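You operate a simulated robot arm through the tools that you are given. There is no shell and no other tool.

You are at the controls of a simulated robot arm. One attempt, no reset.

## Task
Plug the red headphones into the green socket and turn them low.
Fine: the level knob goes to low. Press MUTE before you plug in, and switch MUTE off last.

Only the result counts: the job must be done as asked and must still hold three seconds after the hand-in. Knocking over, shifting, dropping, spilling or breaking anything else fails it.

## Robot
A 7-joint arm with a two-finger parallel gripper, fixed in place. Base frame: the origin is at the foot of the arm, x ahead of it, y to its left, z up; the work surface is at about z = 0.75. Readings come in m, degrees, newtons and seconds.
Its first joint turns from -149.0 to 149.0 degrees. Payload 3.43 kg.
Tool frame: the origin (TCP) lies between the finger pads and is the grasp point; the fingertips stand 0.03 m ahead of it; z points along the fingers, y is the line along which they close. The gripper opens to 0.094 m. The fingers are 0.028 m wide and 0.01 m thick; the gripper's body (0.05 by 0.096 m) begins 0.055 m behind the TCP.
Orientation is that of the tool frame in the base frame, as [roll, pitch, yaw] about the fixed x, y, z axes, in that order (R = Rz(yaw) Ry(pitch) Rx(roll)). With the fingers straight down and closing along the base's y, the tool's x points along the base's -x, its y along +y and its z along -z.

## Interface
- The arm moves only by the tool arm_command. Its argument "series" is text: rows parted by semicolons, each of 7 numbers parted by spaces: the shift along the base's x, y, z in m, then the turn, a rotation vector about the base's x, y, z in degrees, then the opening, from 0 (shut) to 1 (fully open). In form: tx ty tz ax ay az hand; .... A call has 1 to 20 rows; each row shifts and turns the commanded pose from where the row before left it. Rows are played at 5 a second. More than 0.05 m and 8.6 degrees between two rows, or a gripper value outside its range, and nothing of the call is played. A pose out of reach is approached as far as the arm can. The call stops where the force on the tool passes 40 N (or 10 N more than at its start, if that is more) or the arm is blocked; 0.2 s more then pass. The fingers move at their own pace (about 0.045 m/s each) and stop on an object; they squeeze with about 24 N. The grip force told is the motor's: it shows also when the fingers shut on nothing. Time passes only in rows, and 0.2 s behind the last, so rows that do not move let the fingers close. It gives the time, the measured TCP pose, the force on the tool (base axes), the opening and the grip force at its end, in the units of the frame above (readings bear some noise), with the torque about the TCP (base axes, N m) and any sound that the robot's microphone picked up.
- Cameras (640 x 400 px; columns grow to the right, rows downward): "scene" is fixed at [0.0501, 0.6478, 1.3564]; the picture's right is [0.41, -0.91, 0.00], its down [-0.62, -0.28, -0.74] and it looks along [0.67, 0.30, -0.68] (base axes); focal length 242 px, centre (320, 200). "wrist" rides on the gripper at [0.076, 0.014, -0.102] in the tool frame; the picture's right is [-0.18, 0.98, 0.00], its down [-0.75, -0.14, -0.64] and it looks along [-0.63, -0.12, 0.77] (tool axes); focal length 243 px, centre (320, 200). There is no depth. A picture from a camera that has moved, and an enlarged one, comes with that camera's place and axes in the base frame and with its lens.
- snapshot(camera): a new picture of that camera. The clock stands still meanwhile.
- zoom(camera, box): a new picture of the part [left, top, right, bottom] of that camera's present view, enlarged. The clock stands still meanwhile.
- finish_job(): hands the job in; it is judged then, once.

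Places have to be worked out from the pictures, the camera data and where the tool is seen. Open the gripper and draw the arm clear of the work before you hand the job in, unless the task says otherwise.

The tools are called after ">>>" as a command line: name --argument value ..., lists and objects as JSON in quotes. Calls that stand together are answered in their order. arm_command: Moves the arm, as the interface text tells. Its arguments: {"type":"object","properties":{"series":{"type":"string"}},"required":["series"]} The other tools are called the same way: snapshot (camera) takes a picture; zoom (camera, box) takes an enlarged picture of a part of a camera's view; finish_job () hands the job in.

At the start:

```text
t: 0.0
ee_pos: [0.6272, 0.7643, 1.1009]
tool_rot: [180.0, -0.1, 180.0]
contact_force: [-0.4, -0.8, 0.0]
torque: [0.0, -0.01, 0.01]
finger_gap: 0.0937
grip_force: 0.0
```

scene: 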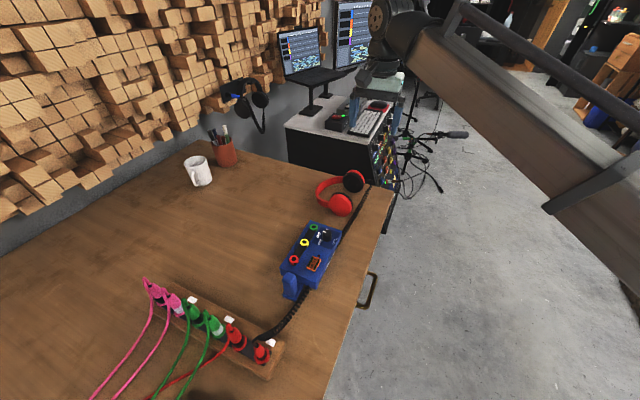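
wrist: 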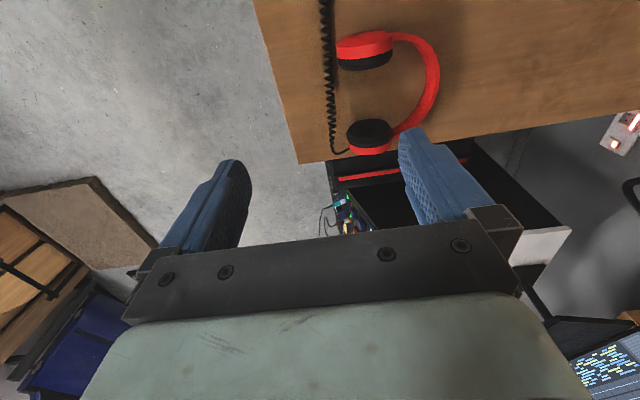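

I'll start by enlarging the scene view around the blue box and the row of plugs to see what is what.

>>> zoom --camera "scene" --box '[260, 200, 360, 300]'

>>> zoom --camera "scene" --box '[130, 260, 300, 390]'

>>> zoom --camera "scene" --box '[220, 60, 400, 230]'

```text
4.00 times, centred on (310, 250) of scene
camera zoom: at [0.0501, 0.6478, 1.3564], right [0.41, -0.91, 0.0], down [-0.62, -0.28, -0.74], along [0.67, 0.3, -0.68], focal length 968 px, centre (360, 0)
```

zoom: 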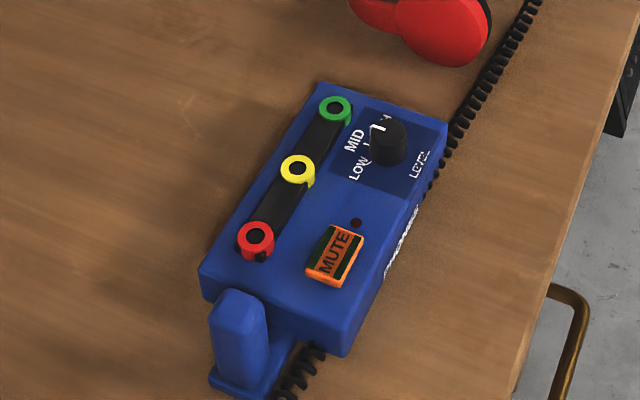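

```text
3.08 times, centred on (215, 325) of scene
camera zoom: at [0.0501, 0.6478, 1.3564], right [0.41, -0.91, 0.0], down [-0.62, -0.28, -0.74], along [0.67, 0.3, -0.68], focal length 744 px, centre (643, -185)
```

zoom: 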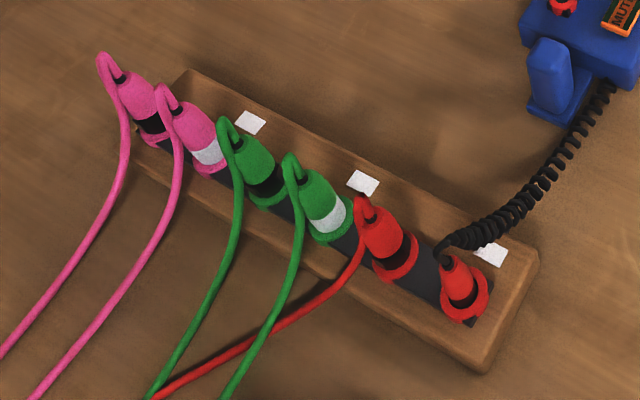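

```text
2.35 times, centred on (310, 145) of scene
camera zoom: at [0.0501, 0.6478, 1.3564], right [0.41, -0.91, 0.0], down [-0.62, -0.28, -0.74], along [0.67, 0.3, -0.68], focal length 569 px, centre (344, 329)
```

zoom: 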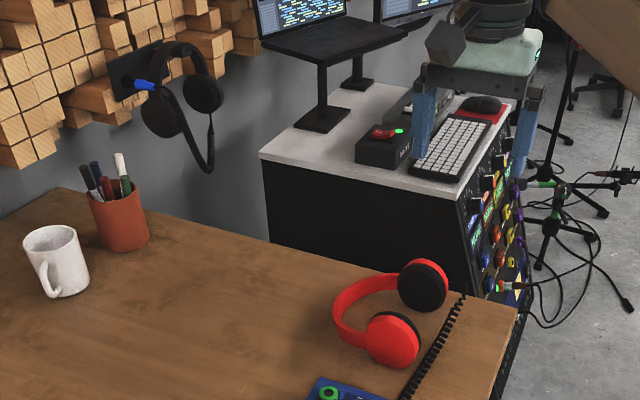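

The coiled black cord seems to run from the red headphones past the blue box to the right-most red plug in the rack, while the other red plug has a straight red lead. I judge the box at about (0.42, 0.83) and that plug at about (0.14, 0.82). I'll move high over to look closer with the wrist camera.

>>> arm_command --series "-0.0377 0.0086 0 0 0 0 1; -0.0377 0.0086 0 0 0 0 1; -0.0377 0.0086 0 0 0 0 1; -0.0377 0.0086 0 0 0 0 1; -0.0377 0.0086 0 0 0 0 1; -0.0377 0.0086 0 0 0 0 1; -0.0377 0.0086 0 0 0 0 1; -0.0377 0.0086 0 0 0 0 1; -0.0377 0.0086 0 0 0 0 1; -0.0377 0.0086 0 0 0 0 1; 0 0 0 0 0 0 1"

>>> snapshot --camera "wrist"

>>> snapshot --camera "scene"

```text
t: 2.4
ee_pos: [0.2501, 0.8502, 1.1006]
tool_rot: [-180.0, 0.0, -180.0]
contact_force: [-0.3, -0.5, 0.0]
torque: [-0.01, -0.01, 0.02]
finger_gap: 0.0939
grip_force: 0.0
```

```text
taken
camera wrist: at [0.1737, 0.8638, 1.2032], right [0.18, 0.98, 0.0], down [0.75, -0.14, 0.64], along [0.63, -0.12, -0.77], focal length 243 px, centre (320, 200)
```

wrist: 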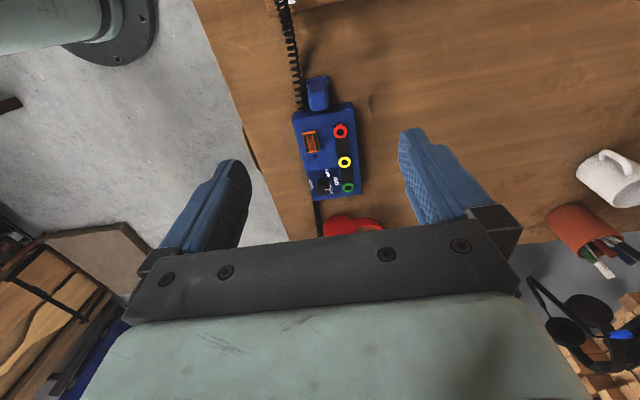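

```text
taken
```

scene: 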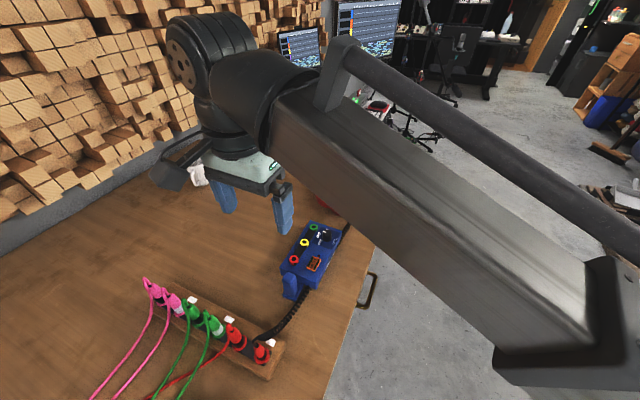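

The blue box is in the wrist view now. I'll enlarge it to read knob markings and estimate positions.

>>> zoom --camera "wrist" --box '[270, 60, 400, 220]'

>>> zoom --camera "wrist" --box '[230, 0, 390, 100]'

```text
2.50 times, centred on (335, 140) of wrist
camera zoom: at [0.1737, 0.8638, 1.2032], right [0.18, 0.98, 0.0], down [0.75, -0.14, 0.64], along [0.63, -0.12, -0.77], focal length 606 px, centre (282, 350)
```

zoom: 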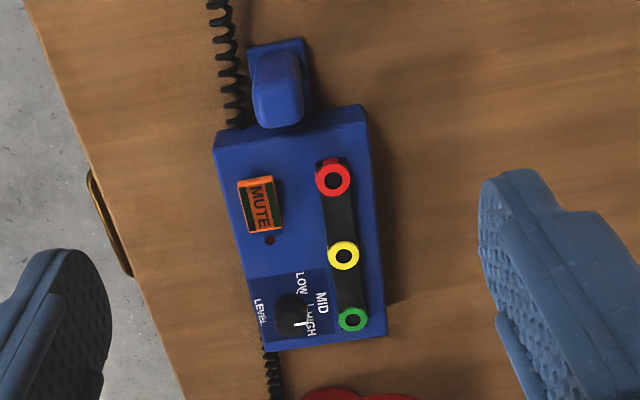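

```text
4.00 times, centred on (310, 50) of wrist
camera zoom: at [0.1737, 0.8638, 1.2032], right [0.18, 0.98, 0.0], down [0.75, -0.14, 0.64], along [0.63, -0.12, -0.77], focal length 970 px, centre (360, 800)
```

zoom: 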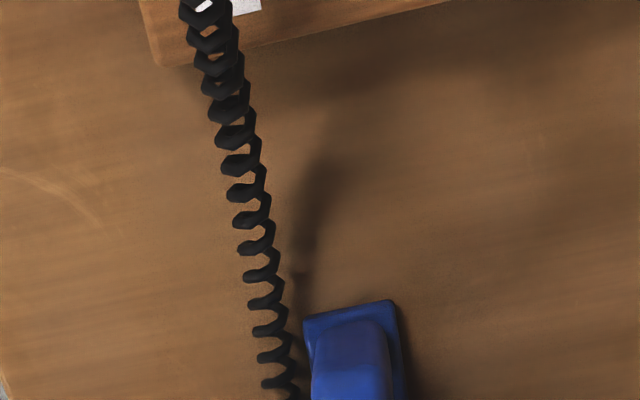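

The knob pointer stands towards HIGH and LOW lies at the opposite end, toward MUTE. I'll now move back over the rack for a closer look at the plugs and tags.

>>> arm_command --series "-0.044 0.0025 -0.006 0 0 0 1; -0.044 0.0025 -0.006 0 0 0 1; -0.044 0.0025 -0.006 0 0 0 1; -0.044 0.0025 -0.006 0 0 0 1; -0.044 0.0025 -0.006 0 0 0 1; -0.044 0.0025 -0.006 0 0 0 1; -0.044 0.0025 -0.006 0 0 0 1; -0.044 0.0025 -0.006 0 0 0 1; 0 0 0 0 0 0 1"

>>> snapshot --camera "wrist"

>>> snapshot --camera "scene"

```text
t: 4.4
ee_pos: [-0.1049, 0.8705, 1.053]
tool_rot: [-180.0, 0.1, -179.9]
contact_force: [0.1, 0.5, 0.8]
torque: [0.01, -0.02, -0.02]
finger_gap: 0.094
grip_force: 0.0
```

```text
taken
camera wrist: at [-0.1806, 0.8848, 1.1565], right [0.18, 0.98, 0.0], down [0.75, -0.14, 0.64], along [0.63, -0.12, -0.77], focal length 243 px, centre (320, 200)
```

wrist: 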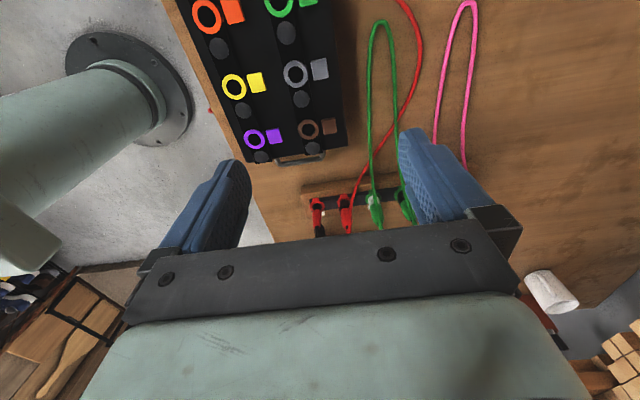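

```text
taken
```

scene: 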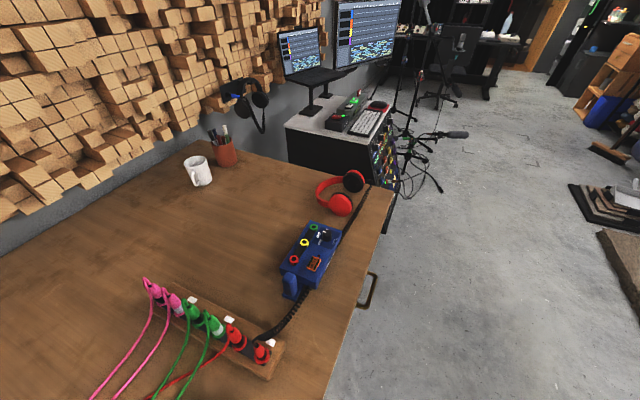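

There is also a patch panel near the base, with other leads running beyond it. I'll enlarge the rack and the panel from here.

>>> zoom --camera "wrist" --box '[280, 160, 440, 250]'

>>> zoom --camera "wrist" --box '[160, 0, 480, 200]'

>>> zoom --camera "scene" --box '[250, 330, 300, 380]'

>>> zoom --camera "scene" --box '[310, 160, 400, 260]'

```text
4.00 times, centred on (360, 205) of wrist
camera zoom: at [-0.1806, 0.8848, 1.1565], right [0.18, 0.98, 0.0], down [0.75, -0.14, 0.64], along [0.63, -0.12, -0.77], focal length 970 px, centre (160, 180)
```

zoom: 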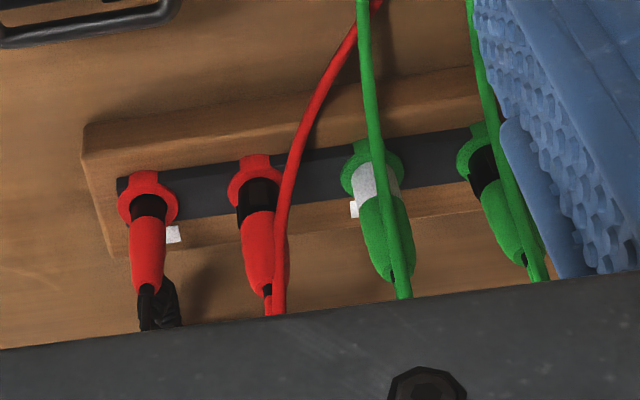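

```text
2.00 times, centred on (320, 100) of wrist
camera zoom: at [-0.1806, 0.8848, 1.1565], right [0.18, 0.98, 0.0], down [0.75, -0.14, 0.64], along [0.63, -0.12, -0.77], focal length 485 px, centre (320, 400)
```

zoom: 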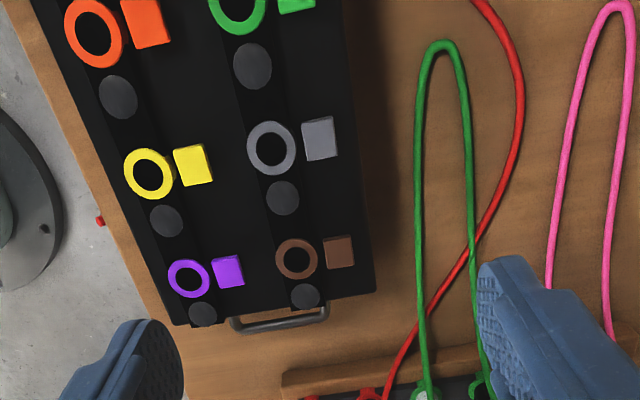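

```text
8.00 times, centred on (275, 355) of scene
camera zoom: at [0.0501, 0.6478, 1.3564], right [0.41, -0.91, 0.0], down [-0.62, -0.28, -0.74], along [0.67, 0.3, -0.68], focal length 1936 px, centre (680, -1040)
```

zoom: 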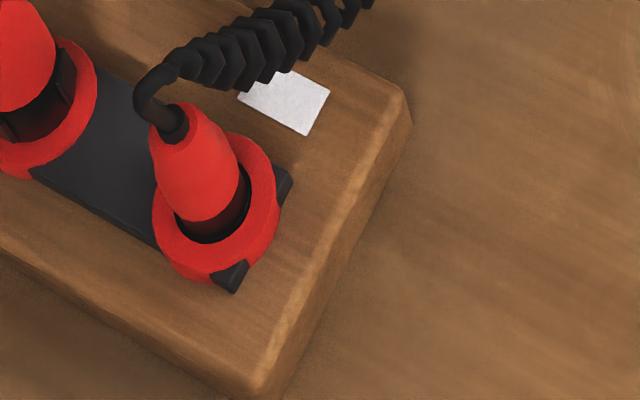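

```text
4.00 times, centred on (355, 210) of scene
camera zoom: at [0.0501, 0.6478, 1.3564], right [0.41, -0.91, 0.0], down [-0.62, -0.28, -0.74], along [0.67, 0.3, -0.68], focal length 968 px, centre (180, 160)
```

zoom: 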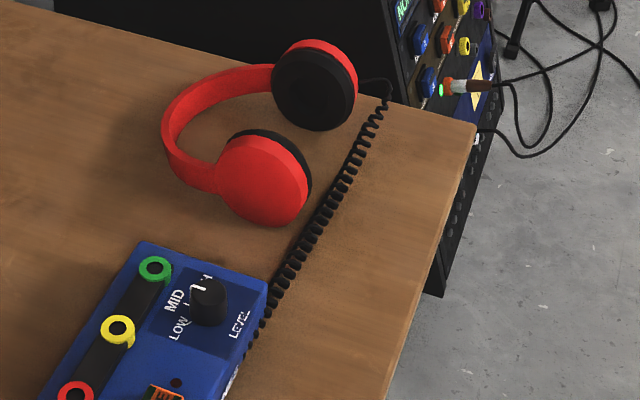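

The coiled cord does run from the red headphones' ear cup to the right-most red plug. By triangulation I put that plug at about (0.135, 0.818, 0.79), the green socket at about (0.486, 0.865), MUTE at about (0.370, 0.811) and the knob at about (0.477, 0.816). I'll go to a lower pose over the box for a close look.

>>> arm_command --series "0.0459 -0.0036 0 0 0 0 1; 0.0459 -0.0036 0 0 0 0 1; 0.0459 -0.0036 0 0 0 0 1; 0.0459 -0.0036 0 0 0 0 1; 0.0459 -0.0036 0 0 0 0 1; 0.0459 -0.0036 0 0 0 0 1; 0.0459 -0.0036 0 0 0 0 1; 0.0459 -0.0036 0 0 0 0 1; 0.0459 -0.0036 -0.02 0 0 0 1; 0.0459 -0.0036 -0.03 0 0 0 1; 0.0459 -0.0036 -0.04 0 0 0 1; 0 0 0 0 0 0 1"

>>> snapshot --camera "wrist"

>>> zoom --camera "wrist" --box '[240, 60, 400, 220]'

```text
refused: row 9 steps farther than a row can; nothing moved
```

```text
taken
camera wrist: at [-0.1806, 0.8848, 1.1565], right [0.18, 0.98, 0.0], down [0.75, -0.14, 0.64], along [0.63, -0.12, -0.77], focal length 243 px, centre (320, 200)
```

wrist: 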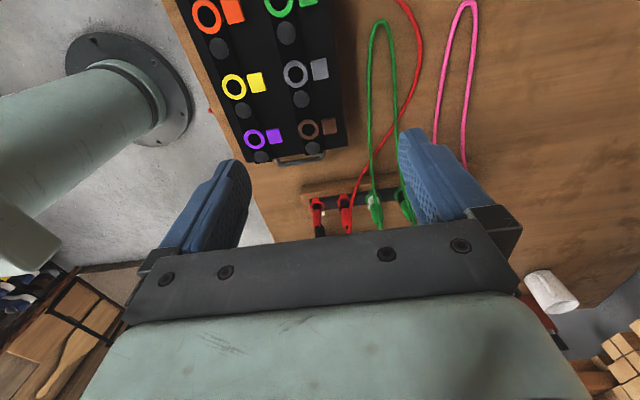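

```text
2.50 times, centred on (320, 140) of wrist
camera zoom: at [-0.1806, 0.8848, 1.1565], right [0.18, 0.98, 0.0], down [0.75, -0.14, 0.64], along [0.63, -0.12, -0.77], focal length 606 px, centre (320, 350)
```

zoom: 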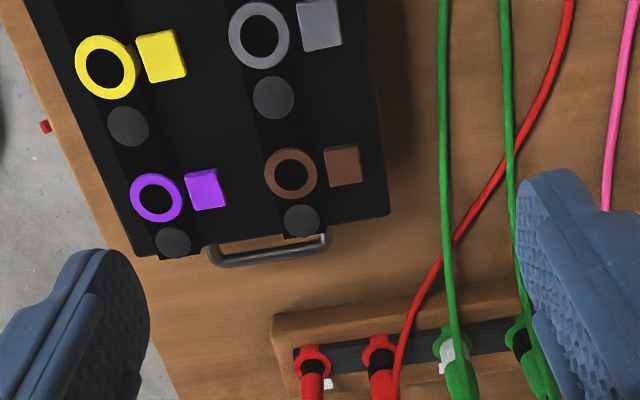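

The step was refused because the combined length exceeded 5 cm; nothing moved. I'll split it into travel and then descent.

>>> arm_command --series "0.0459 -0.0036 0 0 0 0 1; 0.0459 -0.0036 0 0 0 0 1; 0.0459 -0.0036 0 0 0 0 1; 0.0459 -0.0036 0 0 0 0 1; 0.0459 -0.0036 0 0 0 0 1; 0.0459 -0.0036 0 0 0 0 1; 0.0459 -0.0036 0 0 0 0 1; 0.0459 -0.0036 0 0 0 0 1; 0.0459 -0.0036 0 0 0 0 1; 0.0459 -0.0036 0 0 0 0 1; 0.0459 -0.0036 0 0 0 0 1; 0 0 -0.03 0 0 0 1; 0 0 -0.04 0 0 0 1; 0 0 -0.03 0 0 0 1; 0 0 0 0 0 0 1"

>>> snapshot --camera "wrist"

>>> zoom --camera "wrist" --box '[240, 60, 400, 220]'

```text
t: 7.6
ee_pos: [0.4013, 0.8322, 0.9539]
tool_rot: [180.0, 0.0, 180.0]
contact_force: [0.6, -0.5, 0.3]
torque: [-0.03, 0.0, -0.01]
finger_gap: 0.0942
grip_force: 0.2
```

```text
taken
camera wrist: at [0.3251, 0.845, 1.0565], right [0.18, 0.98, 0.0], down [0.75, -0.14, 0.64], along [0.63, -0.12, -0.77], focal length 243 px, centre (320, 200)
```

wrist: 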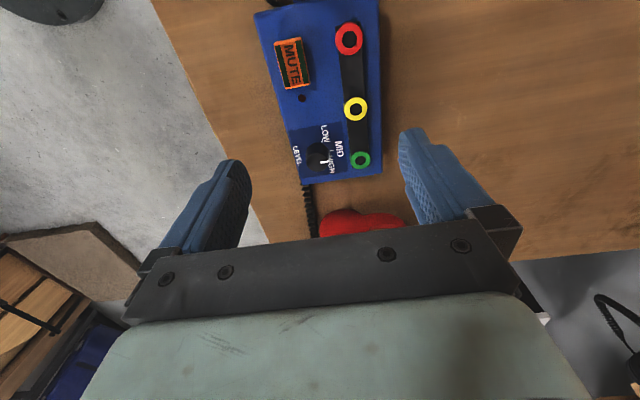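

```text
2.50 times, centred on (320, 140) of wrist
camera zoom: at [0.3251, 0.845, 1.0565], right [0.18, 0.98, 0.0], down [0.75, -0.14, 0.64], along [0.63, -0.12, -0.77], focal length 606 px, centre (320, 350)
```

zoom: 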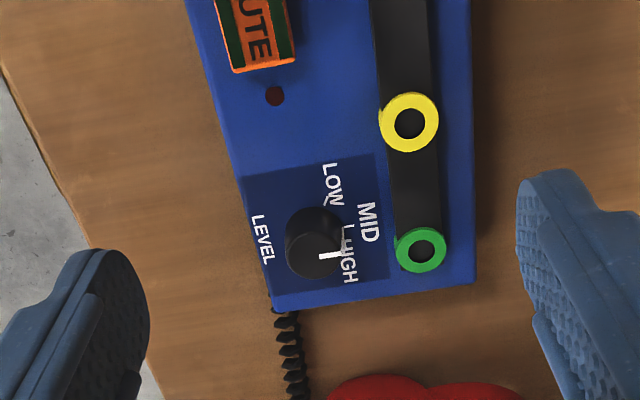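

The view is good; I'll enlarge the knob and MUTE areas further to read the pointer and marks.

>>> zoom --camera "wrist" --box '[285, 110, 385, 190]'

>>> zoom --camera "wrist" --box '[250, 15, 350, 115]'

>>> zoom --camera "scene" --box '[300, 220, 350, 270]'

```text
5.00 times, centred on (335, 150) of wrist
camera zoom: at [0.3251, 0.845, 1.0565], right [0.18, 0.98, 0.0], down [0.75, -0.14, 0.64], along [0.63, -0.12, -0.77], focal length 1213 px, centre (245, 450)
```

zoom: 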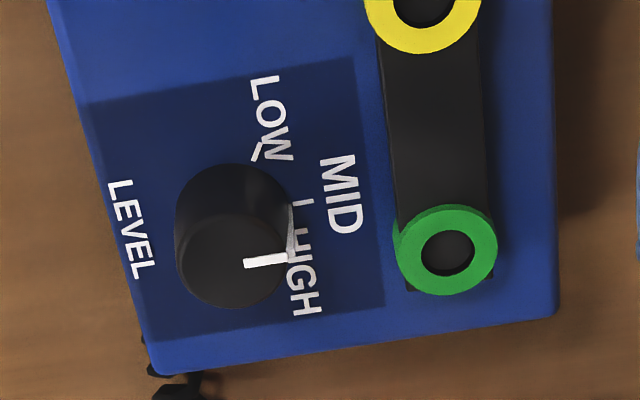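

```text
4.00 times, centred on (300, 65) of wrist
camera zoom: at [0.3251, 0.845, 1.0565], right [0.18, 0.98, 0.0], down [0.75, -0.14, 0.64], along [0.63, -0.12, -0.77], focal length 970 px, centre (400, 740)
```

zoom: 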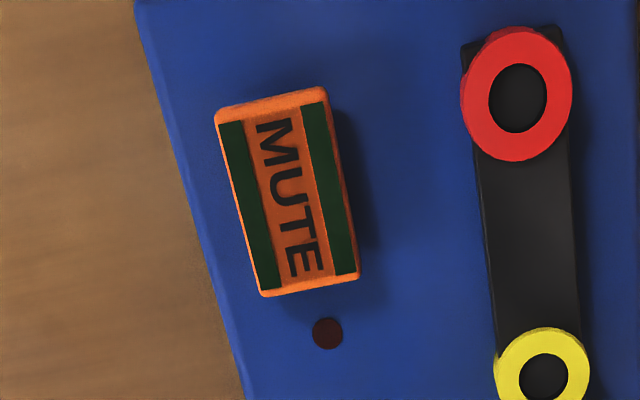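

```text
8.00 times, centred on (325, 245) of scene
camera zoom: at [0.0501, 0.6478, 1.3564], right [0.41, -0.91, 0.0], down [-0.62, -0.28, -0.74], along [0.67, 0.3, -0.68], focal length 1936 px, centre (280, -160)
```

zoom: 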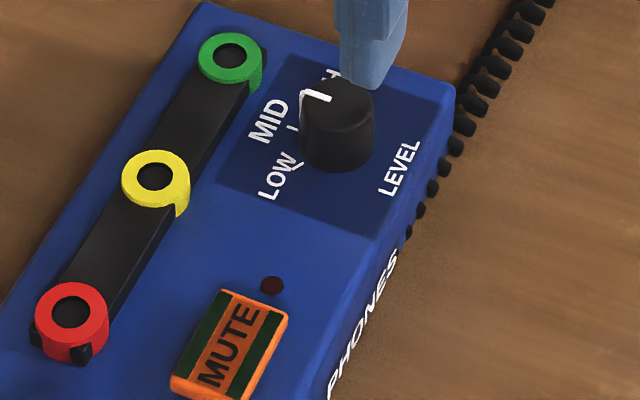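

The knob pointer now points to +y, at the MID tick, and LOW lies about 55° counter-clockwise seen from above. The MUTE lamp is dark. I judge MUTE's top centre at (0.369, 0.811, 0.798), so I'll shut the fingers and hover just over it.

>>> arm_command --series "-0.032 -0.021 0 0 0 0 0; 0 0 -0.03 0 0 0 0; 0 0 -0.03 0 0 0 0; 0 0 -0.03 0 0 0 0; 0 0 -0.014 0 0 0 0; 0 0 0 0 0 0 0; 0 0 0 0 0 0 0"

>>> snapshot --camera "wrist"

>>> zoom --camera "scene" --box '[270, 200, 370, 300]'

```text
t: 9.2
ee_pos: [0.3702, 0.8103, 0.8499]
tool_rot: [-180.0, 0.0, -179.9]
contact_force: [0.4, -0.3, 0.0]
torque: [0.0, 0.0, -0.01]
finger_gap: 0.0003
grip_force: 23.5
```

```text
taken
camera wrist: at [0.2939, 0.8231, 0.9527], right [0.18, 0.98, 0.0], down [0.75, -0.14, 0.64], along [0.63, -0.12, -0.77], focal length 243 px, centre (320, 200)
```

wrist: 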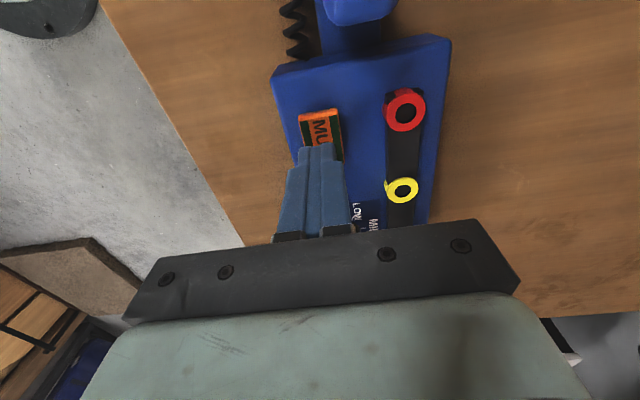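

```text
4.00 times, centred on (320, 250) of scene
camera zoom: at [0.0501, 0.6478, 1.3564], right [0.41, -0.91, 0.0], down [-0.62, -0.28, -0.74], along [0.67, 0.3, -0.68], focal length 968 px, centre (320, 0)
```

zoom: 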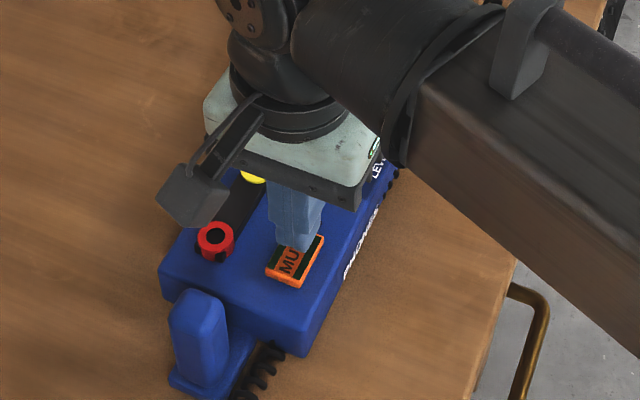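

The fingertips are about 2 cm over MUTE and well lined up. I'll go down slowly until the press is felt or heard.

>>> arm_command --series "0 0 -0.01 0 0 0 0; 0 0 -0.008 0 0 0 0; 0 0 -0.003 0 0 0 0; 0 0 -0.002 0 0 0 0; 0 0 -0.002 0 0 0 0"

>>> zoom --camera "wrist" --box '[250, 60, 450, 220]'

```text
t: 10.4
ee_pos: [0.3688, 0.8086, 0.8255]
tool_rot: [179.9, 0.0, -180.0]
contact_force: [1.4, -1.0, 16.4]
torque: [-0.05, -0.02, 0.03]
finger_gap: 0.0
grip_force: 23.9
heard: click
```

```text
2.50 times, centred on (350, 140) of wrist
camera zoom: at [0.294, 0.8224, 0.9278], right [0.18, 0.98, 0.0], down [0.75, -0.14, 0.64], along [0.63, -0.12, -0.77], focal length 606 px, centre (245, 350)
```

zoom: 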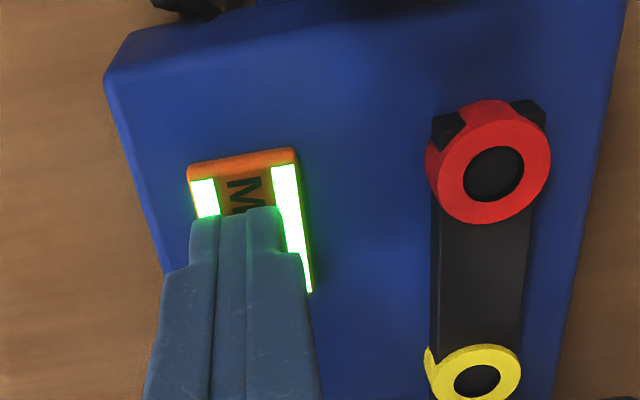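

A click was heard and the green bars on MUTE lit up. I'll rise straight up and check that it latches.

>>> arm_command --series "0 0 0.01 0 0 0 0; 0 0 0.03 0 0 0 0; 0 0 0.04 0 0 0 0; 0.03 0 0.02 0 0 0 0; 0 0 0 0 0 0 0"

>>> zoom --camera "wrist" --box '[230, 0, 430, 200]'

>>> zoom --camera "scene" --box '[270, 200, 370, 300]'

```text
t: 11.6
ee_pos: [0.4004, 0.8091, 0.9247]
tool_rot: [180.0, 0.0, -179.9]
contact_force: [0.2, -0.2, 0.3]
torque: [0.0, -0.03, 0.02]
finger_gap: 0.0003
grip_force: 24.0
```

```text
2.00 times, centred on (330, 100) of wrist
camera zoom: at [0.3242, 0.8223, 1.0268], right [0.18, 0.98, 0.0], down [0.75, -0.14, 0.64], along [0.63, -0.12, -0.77], focal length 485 px, centre (300, 400)
```

zoom: 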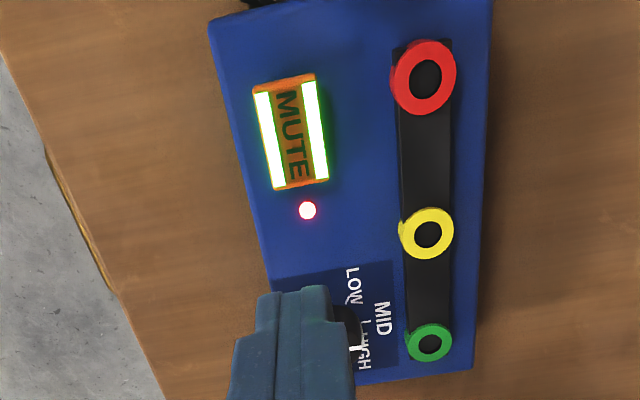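

```text
4.00 times, centred on (320, 250) of scene
camera zoom: at [0.0501, 0.6478, 1.3564], right [0.41, -0.91, 0.0], down [-0.62, -0.28, -0.74], along [0.67, 0.3, -0.68], focal length 968 px, centre (320, 0)
```

zoom: 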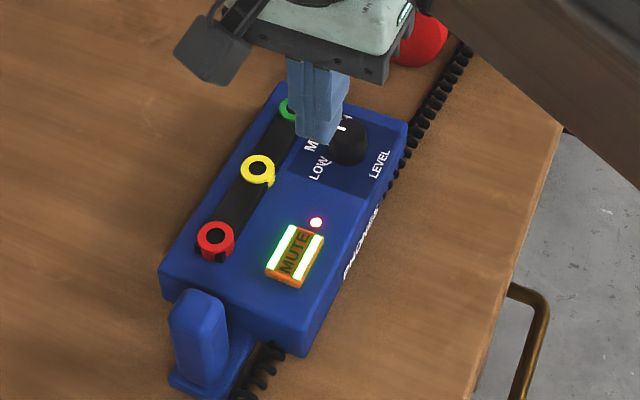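

MUTE is latched on and the lamp is lit. Before plugging in I'll turn the knob, since its surroundings are still free: hover over it at (0.473, 0.815), pre-turned by -60° about z so that the +55° turn ends near the neutral pose.

>>> arm_command --series "0.0366 0.003 0 0 0 0 0.45; 0.036 0.003 0 0 0 -7.5 0.45; 0 0 0 0 0 -7.5 0.45; 0 0 0 0 0 -7.5 0.45; 0 0 0 0 0 -7.5 0.45; 0 0 0 0 0 -7.5 0.45; 0 0 0 0 0 -7.5 0.45; 0 0 0 0 0 -7.5 0.45; 0 0 0 0 0 -7.5 0.45; 0 0 0 0 0 0 0.45"

>>> snapshot --camera "wrist"

>>> zoom --camera "scene" --box '[270, 180, 390, 300]'

```text
t: 13.8
ee_pos: [0.4721, 0.8158, 0.9259]
tool_rot: [-180.0, 0.1, 119.8]
contact_force: [-0.4, 0.4, 0.3]
torque: [0.01, -0.02, 0.0]
finger_gap: 0.0424
grip_force: 0.0
```

```text
taken
camera wrist: at [0.4471, 0.8883, 1.0275], right [0.94, 0.33, 0.0], down [0.25, -0.72, 0.64], along [0.21, -0.61, -0.77], focal length 243 px, centre (320, 200)
```

wrist: 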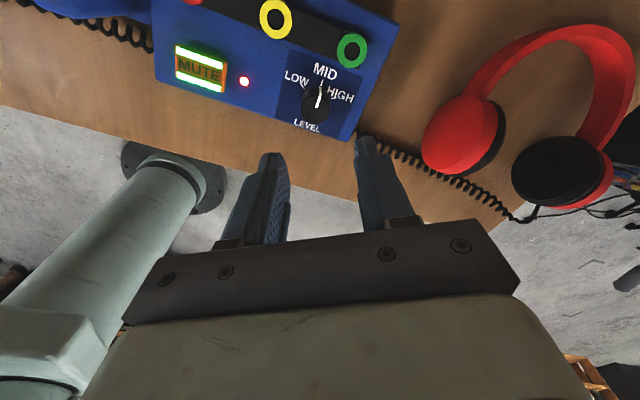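

```text
3.33 times, centred on (330, 240) of scene
camera zoom: at [0.0501, 0.6478, 1.3564], right [0.41, -0.91, 0.0], down [-0.62, -0.28, -0.74], along [0.67, 0.3, -0.68], focal length 806 px, centre (287, 67)
```

zoom: 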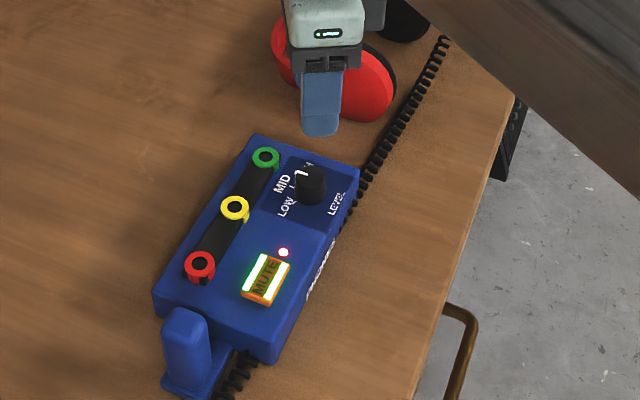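

This view shows the knob upright with MID at its pointer, LOW to its left and HIGH to its right. I'll enlarge it to fix the knob centre and the tick angles.

>>> zoom --camera "wrist" --box '[270, 20, 390, 140]'

>>> zoom --camera "scene" --box '[300, 220, 350, 270]'

```text
3.33 times, centred on (330, 80) of wrist
camera zoom: at [0.4471, 0.8883, 1.0275], right [0.94, 0.33, 0.0], down [0.25, -0.72, 0.64], along [0.21, -0.61, -0.77], focal length 809 px, centre (287, 600)
```

zoom: 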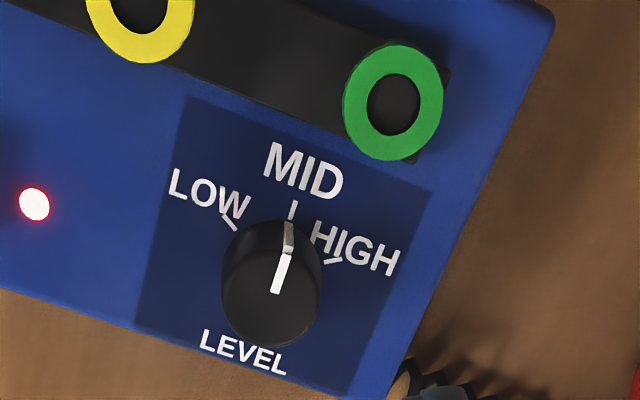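

```text
8.00 times, centred on (325, 245) of scene
camera zoom: at [0.0501, 0.6478, 1.3564], right [0.41, -0.91, 0.0], down [-0.62, -0.28, -0.74], along [0.67, 0.3, -0.68], focal length 1936 px, centre (280, -160)
```

zoom: 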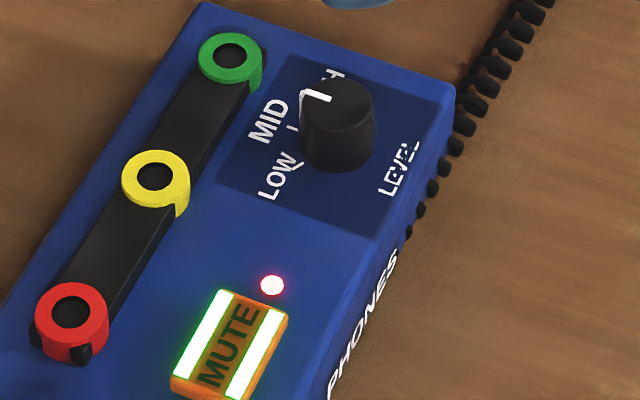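

Ticks sit at ±60° round MID; the knob centre is about (0.470, 0.8145), its top at z ≈ 0.81 and the panel at ≈ 0.787. I'll descend with the fingers straddling the knob, tips just above the panel, watching the force.

>>> arm_command --series "-0.002 -0.0013 -0.03 0 0 0 0.45; 0 0 -0.03 0 0 0 0.45; 0 0 -0.02 0 0 0 0.45; 0 0 -0.012 0 0 0 0.45; 0 0 -0.008 0 0 0 0.45; 0 0 -0.003 0 0 0 0.45; 0 0 0 0 0 0 0.45"

>>> snapshot --camera "wrist"

>>> zoom --camera "scene" --box '[300, 210, 360, 270]'

```text
t: 15.4
ee_pos: [0.4722, 0.8142, 0.8215]
tool_rot: [-180.0, -0.1, 120.0]
contact_force: [1.2, -0.9, 8.1]
torque: [-0.16, 0.12, 0.05]
finger_gap: 0.042
grip_force: 0.0
```

```text
taken
camera wrist: at [0.4461, 0.8865, 0.9243], right [0.94, 0.33, 0.0], down [0.25, -0.72, 0.64], along [0.21, -0.61, -0.77], focal length 243 px, centre (320, 200)
```

wrist: 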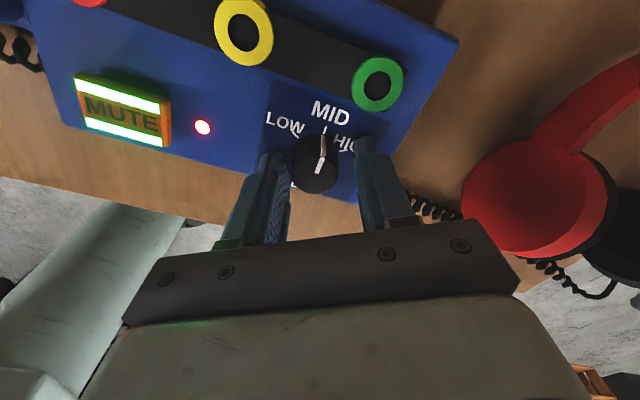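

```text
6.67 times, centred on (330, 240) of scene
camera zoom: at [0.0501, 0.6478, 1.3564], right [0.41, -0.91, 0.0], down [-0.62, -0.28, -0.74], along [0.67, 0.3, -0.68], focal length 1613 px, centre (253, -67)
```

zoom: 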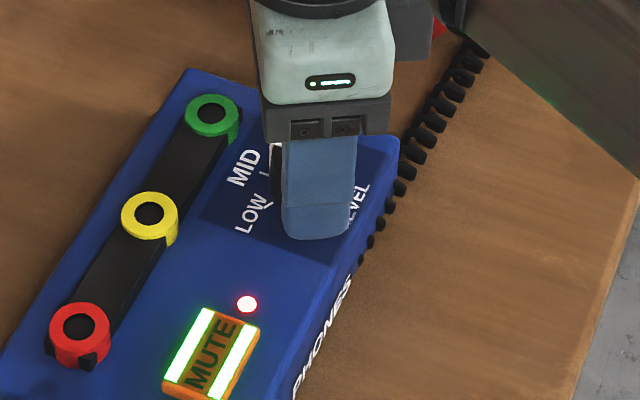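

A light 8 N contact shows that one fingertip touches the panel at z ≈ 0.791, so I'll rise 3 mm and shut the fingers gently on the knob.

>>> arm_command --series "0 0 0.004 0 0 0 0.45; 0 0 0 0 0 0 0.35; 0 0 0 0 0 0 0.2; 0 0 0 0 0 0 0.2; 0 0 0 0 0 0 0.2"

>>> snapshot --camera "wrist"

```text
t: 16.6
ee_pos: [0.4706, 0.8147, 0.825]
tool_rot: [-180.0, 0.0, 120.1]
contact_force: [-1.1, 0.2, 0.5]
torque: [0.02, 0.06, -0.01]
finger_gap: 0.0267
grip_force: 24.5
```

```text
taken
camera wrist: at [0.4455, 0.887, 0.9276], right [0.94, 0.33, 0.0], down [0.25, -0.72, 0.64], along [0.21, -0.61, -0.77], focal length 243 px, centre (320, 200)
```

wrist: 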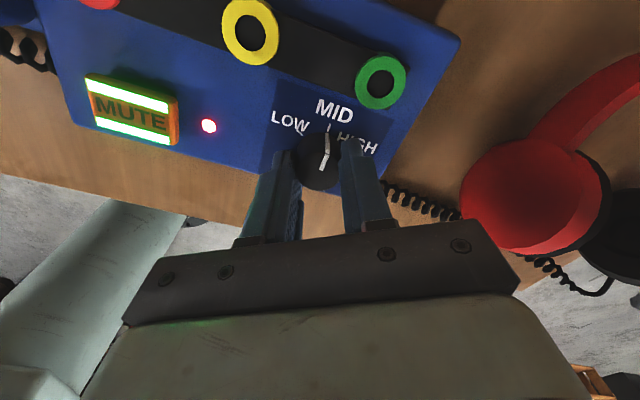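

The fingers hold the knob (gap 26.7 mm, 24.5 N). I'll turn it +60° counter-clockwise in small steps, stopping halfway to check.

>>> arm_command --series "0 0 0 0 0 6 0.2; 0 0 0 0 0 6 0.2; 0 0 0 0 0 6 0.2; 0 0 0 0 0 6 0.2; 0 0 0 0 0 6 0.2; 0 0 0 0 0 0 0.2"

>>> snapshot --camera "wrist"

```text
t: 18.0
ee_pos: [0.4713, 0.815, 0.8256]
tool_rot: [180.0, 0.0, 150.1]
contact_force: [-1.3, 1.5, -0.4]
torque: [-0.01, -0.01, 0.0]
finger_gap: 0.0269
grip_force: 23.9
```

```text
taken
camera wrist: at [0.4117, 0.8635, 0.9277], right [0.65, 0.76, 0.0], down [0.58, -0.5, 0.64], along [0.49, -0.42, -0.77], focal length 243 px, centre (320, 200)
```

wrist: 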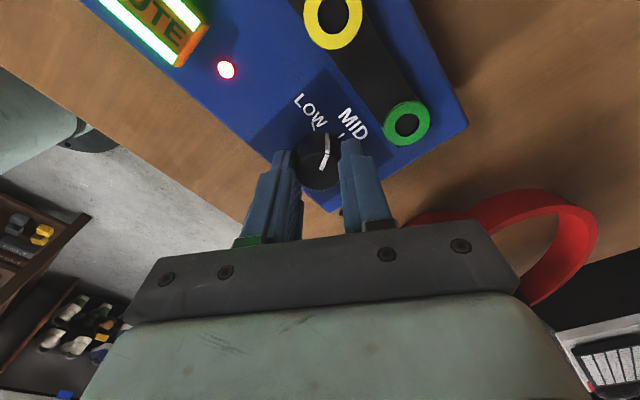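

The knob turned with the gripper and its pointer is now between MID and LOW. I'll continue the remaining 30°.

>>> arm_command --series "0 0 0 0 0 6 0.2; 0 0 0 0 0 6 0.2; 0 0 0 0 0 6 0.2; 0 0 0 0 0 6 0.2; 0 0 0 0 0 6 0.2; 0 0 0 0 0 0 0.2"

>>> snapshot --camera "wrist"

>>> zoom --camera "wrist" --box '[270, 80, 370, 200]'

```text
t: 19.4
ee_pos: [0.4705, 0.8143, 0.8257]
tool_rot: [180.0, -0.1, -179.8]
contact_force: [-0.3, 0.2, -0.6]
torque: [0.0, 0.09, -0.02]
finger_gap: 0.0266
grip_force: 24.4
```

```text
taken
camera wrist: at [0.3944, 0.8274, 0.9277], right [0.18, 0.98, 0.0], down [0.75, -0.14, 0.64], along [0.63, -0.12, -0.77], focal length 243 px, centre (320, 200)
```

wrist: 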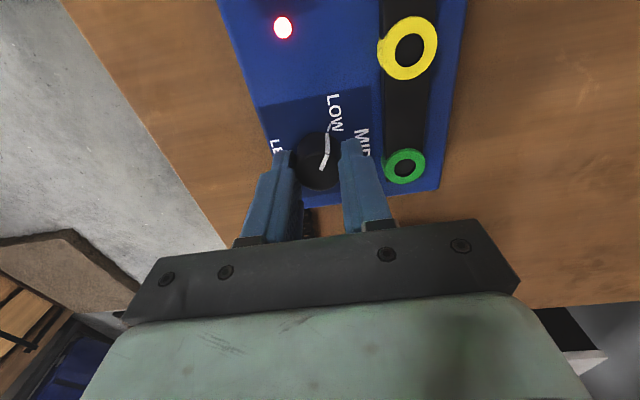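

```text
3.33 times, centred on (320, 140) of wrist
camera zoom: at [0.3944, 0.8274, 0.9277], right [0.18, 0.98, 0.0], down [0.75, -0.14, 0.64], along [0.63, -0.12, -0.77], focal length 809 px, centre (320, 400)
```

zoom: 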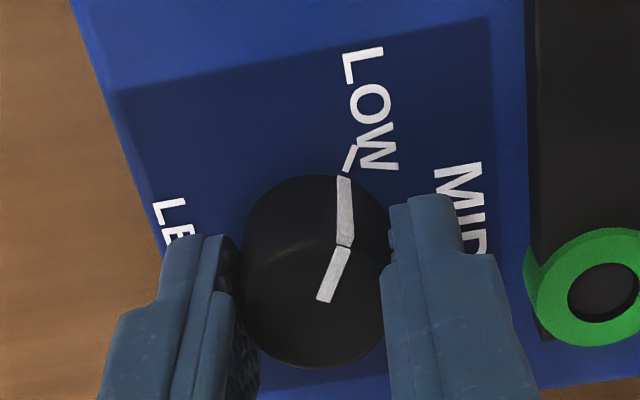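

The pointer's line meets the LOW tick squarely. I'll release the knob by a small opening and rise straight up.

>>> arm_command --series "0 0 0 0 0 0 0.4; 0 0 0 0 0 0 0.4; 0 0 0.01 0 0 0 0.4; 0 0 0.03 0 0 0 0.4; 0 0 0.04 0 0 0 0.4; 0 0 0.04 0 0 0 0.4; 0 0 0 0 0 0 0.4"

>>> snapshot --camera "wrist"

>>> zoom --camera "wrist" --box '[260, 40, 400, 160]'

>>> zoom --camera "scene" --box '[300, 210, 360, 270]'

```text
t: 21.0
ee_pos: [0.4715, 0.8148, 0.9439]
tool_rot: [180.0, 0.0, 180.0]
contact_force: [-0.2, -0.3, 0.6]
torque: [-0.01, 0.0, 0.04]
finger_gap: 0.0374
grip_force: 0.1
```

```text
taken
camera wrist: at [0.3955, 0.8276, 1.0465], right [0.18, 0.98, 0.0], down [0.75, -0.14, 0.64], along [0.63, -0.12, -0.77], focal length 243 px, centre (320, 200)
```

wrist: 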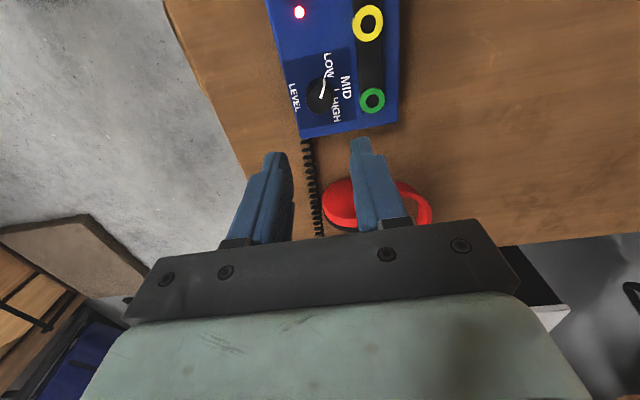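

```text
3.33 times, centred on (330, 100) of wrist
camera zoom: at [0.3955, 0.8276, 1.0465], right [0.18, 0.98, 0.0], down [0.75, -0.14, 0.64], along [0.63, -0.12, -0.77], focal length 809 px, centre (287, 533)
```

zoom: 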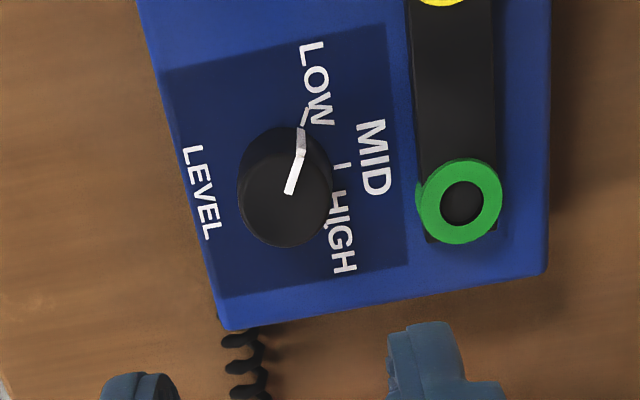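

```text
6.67 times, centred on (330, 240) of scene
camera zoom: at [0.0501, 0.6478, 1.3564], right [0.41, -0.91, 0.0], down [-0.62, -0.28, -0.74], along [0.67, 0.3, -0.68], focal length 1613 px, centre (253, -67)
```

zoom: 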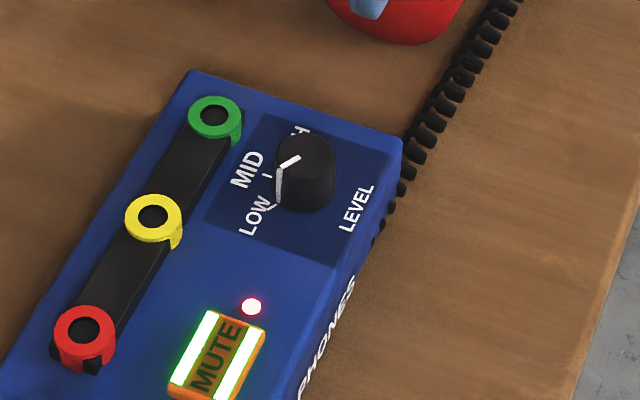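

The knob stands at LOW and MUTE is still lit. Now I'll check that the arm can reach straight down over the green socket, about (0.485, 0.865), since it lies some 0.99 m out; the fingertips will stay well above it.

>>> arm_command --series "0.007 0.025 0 0 0 0 0.4; 0.007 0.025 0 0 0 0 0.4; 0 0 -0.03 0 0 0 0.4; 0 0 -0.03 0 0 0 0.4; 0 0 -0.025 0 0 0 0.4; 0 0 0 0 0 0 0.4"

>>> snapshot --camera "wrist"

>>> zoom --camera "scene" --box '[280, 190, 360, 270]'

```text
t: 22.4
ee_pos: [0.4838, 0.8651, 0.8612]
tool_rot: [179.9, 0.1, 179.9]
contact_force: [-0.3, 0.4, 0.4]
torque: [0.01, 0.0, -0.04]
finger_gap: 0.0375
grip_force: 0.0
```

```text
taken
camera wrist: at [0.4072, 0.8784, 0.9631], right [0.18, 0.98, 0.0], down [0.75, -0.14, 0.64], along [0.63, -0.12, -0.77], focal length 243 px, centre (320, 200)
```

wrist: 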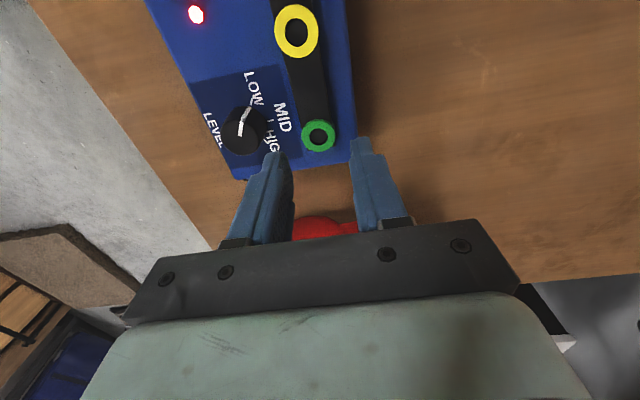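

```text
5.00 times, centred on (320, 230) of scene
camera zoom: at [0.0501, 0.6478, 1.3564], right [0.41, -0.91, 0.0], down [-0.62, -0.28, -0.74], along [0.67, 0.3, -0.68], focal length 1210 px, centre (320, 50)
```

zoom: 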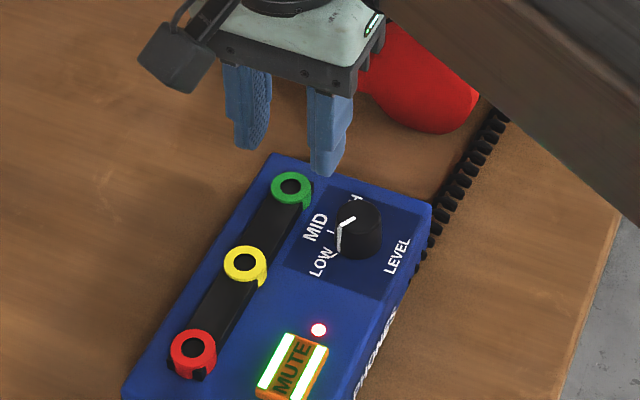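

The pose is reachable and the socket is nearly right under the TCP. I'll enlarge the wrist view to measure the remaining offset.

>>> zoom --camera "wrist" --box '[280, 105, 360, 165]'

```text
6.67 times, centred on (320, 135) of wrist
camera zoom: at [0.4072, 0.8784, 0.9631], right [0.18, 0.98, 0.0], down [0.75, -0.14, 0.64], along [0.63, -0.12, -0.77], focal length 1618 px, centre (320, 633)
```

zoom: 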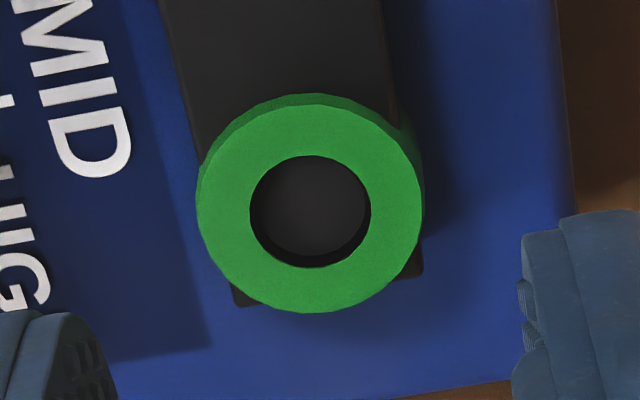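

The socket hole centre is within about 1 mm of the TCP axis (about -1 mm in y), a hole some 13 mm wide. Now I'll rise and travel to above the coiled-cord red plug at about (0.135, 0.818).

>>> arm_command --series "0 0 0.04 0 0 0 0.48; 0 0 0.04 0 0 0 0.48; 0 0 0.03 0 0 0 0.48; -0.0438 -0.0058 0 0 0 0 0.48; -0.0438 -0.0058 0 0 0 0 0.48; -0.0438 -0.0058 0 0 0 0 0.48; -0.0438 -0.0058 0 0 0 0 0.48; -0.0438 -0.0058 0 0 0 0 0.48; -0.0438 -0.0058 0 0 0 0 0.48; -0.0438 -0.0058 0 0 0 0 0.48; -0.0438 -0.0058 0 0 0 0 0.48; 0 0 0 0 0 0 0.48"

>>> snapshot --camera "wrist"

>>> zoom --camera "scene" --box '[190, 260, 330, 380]'

```text
t: 25.0
ee_pos: [0.1335, 0.818, 0.9714]
tool_rot: [-179.9, 0.0, -180.0]
contact_force: [0.1, 0.3, 0.2]
torque: [0.02, -0.02, -0.01]
finger_gap: 0.0451
grip_force: 0.0
```

```text
taken
camera wrist: at [0.0578, 0.8316, 1.0733], right [0.18, 0.98, 0.0], down [0.75, -0.14, 0.64], along [0.63, -0.12, -0.77], focal length 243 px, centre (320, 200)
```

wrist: 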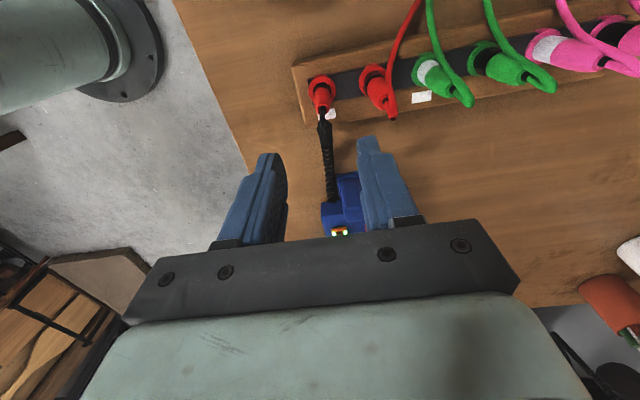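

```text
3.33 times, centred on (260, 320) of scene
camera zoom: at [0.0501, 0.6478, 1.3564], right [0.41, -0.91, 0.0], down [-0.62, -0.28, -0.74], along [0.67, 0.3, -0.68], focal length 806 px, centre (520, -200)
```

zoom: 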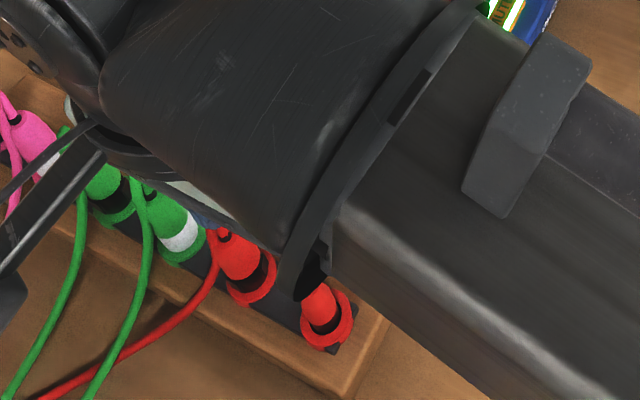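

The plug is in view below the fingers. I'll enlarge the wrist view around the two red plugs to fix position and check the tags.

>>> zoom --camera "wrist" --box '[280, 50, 440, 150]'

>>> zoom --camera "wrist" --box '[300, 65, 360, 125]'

```text
4.00 times, centred on (360, 100) of wrist
camera zoom: at [0.0578, 0.8316, 1.0733], right [0.18, 0.98, 0.0], down [0.75, -0.14, 0.64], along [0.63, -0.12, -0.77], focal length 970 px, centre (160, 600)
```

zoom: 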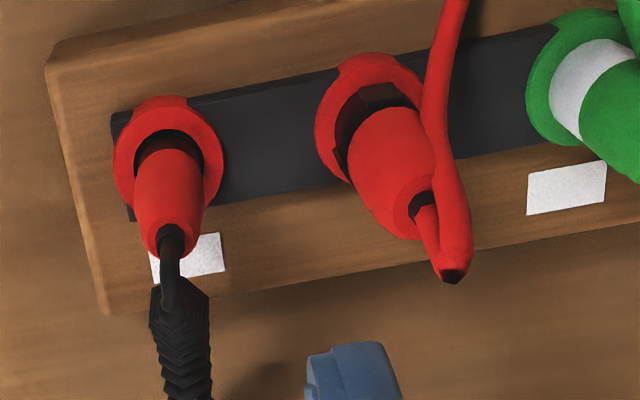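

```text
6.67 times, centred on (330, 95) of wrist
camera zoom: at [0.0578, 0.8316, 1.0733], right [0.18, 0.98, 0.0], down [0.75, -0.14, 0.64], along [0.63, -0.12, -0.77], focal length 1618 px, centre (253, 900)
```

zoom: 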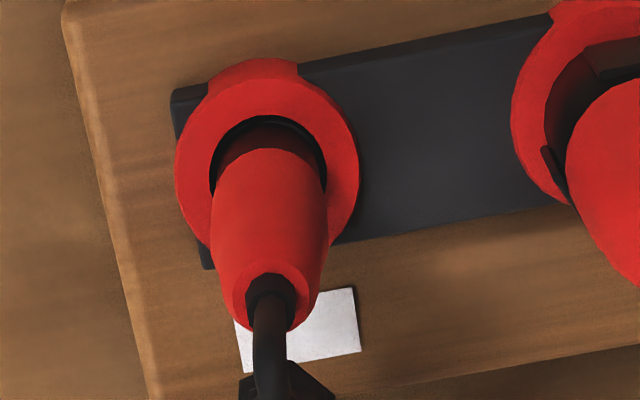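

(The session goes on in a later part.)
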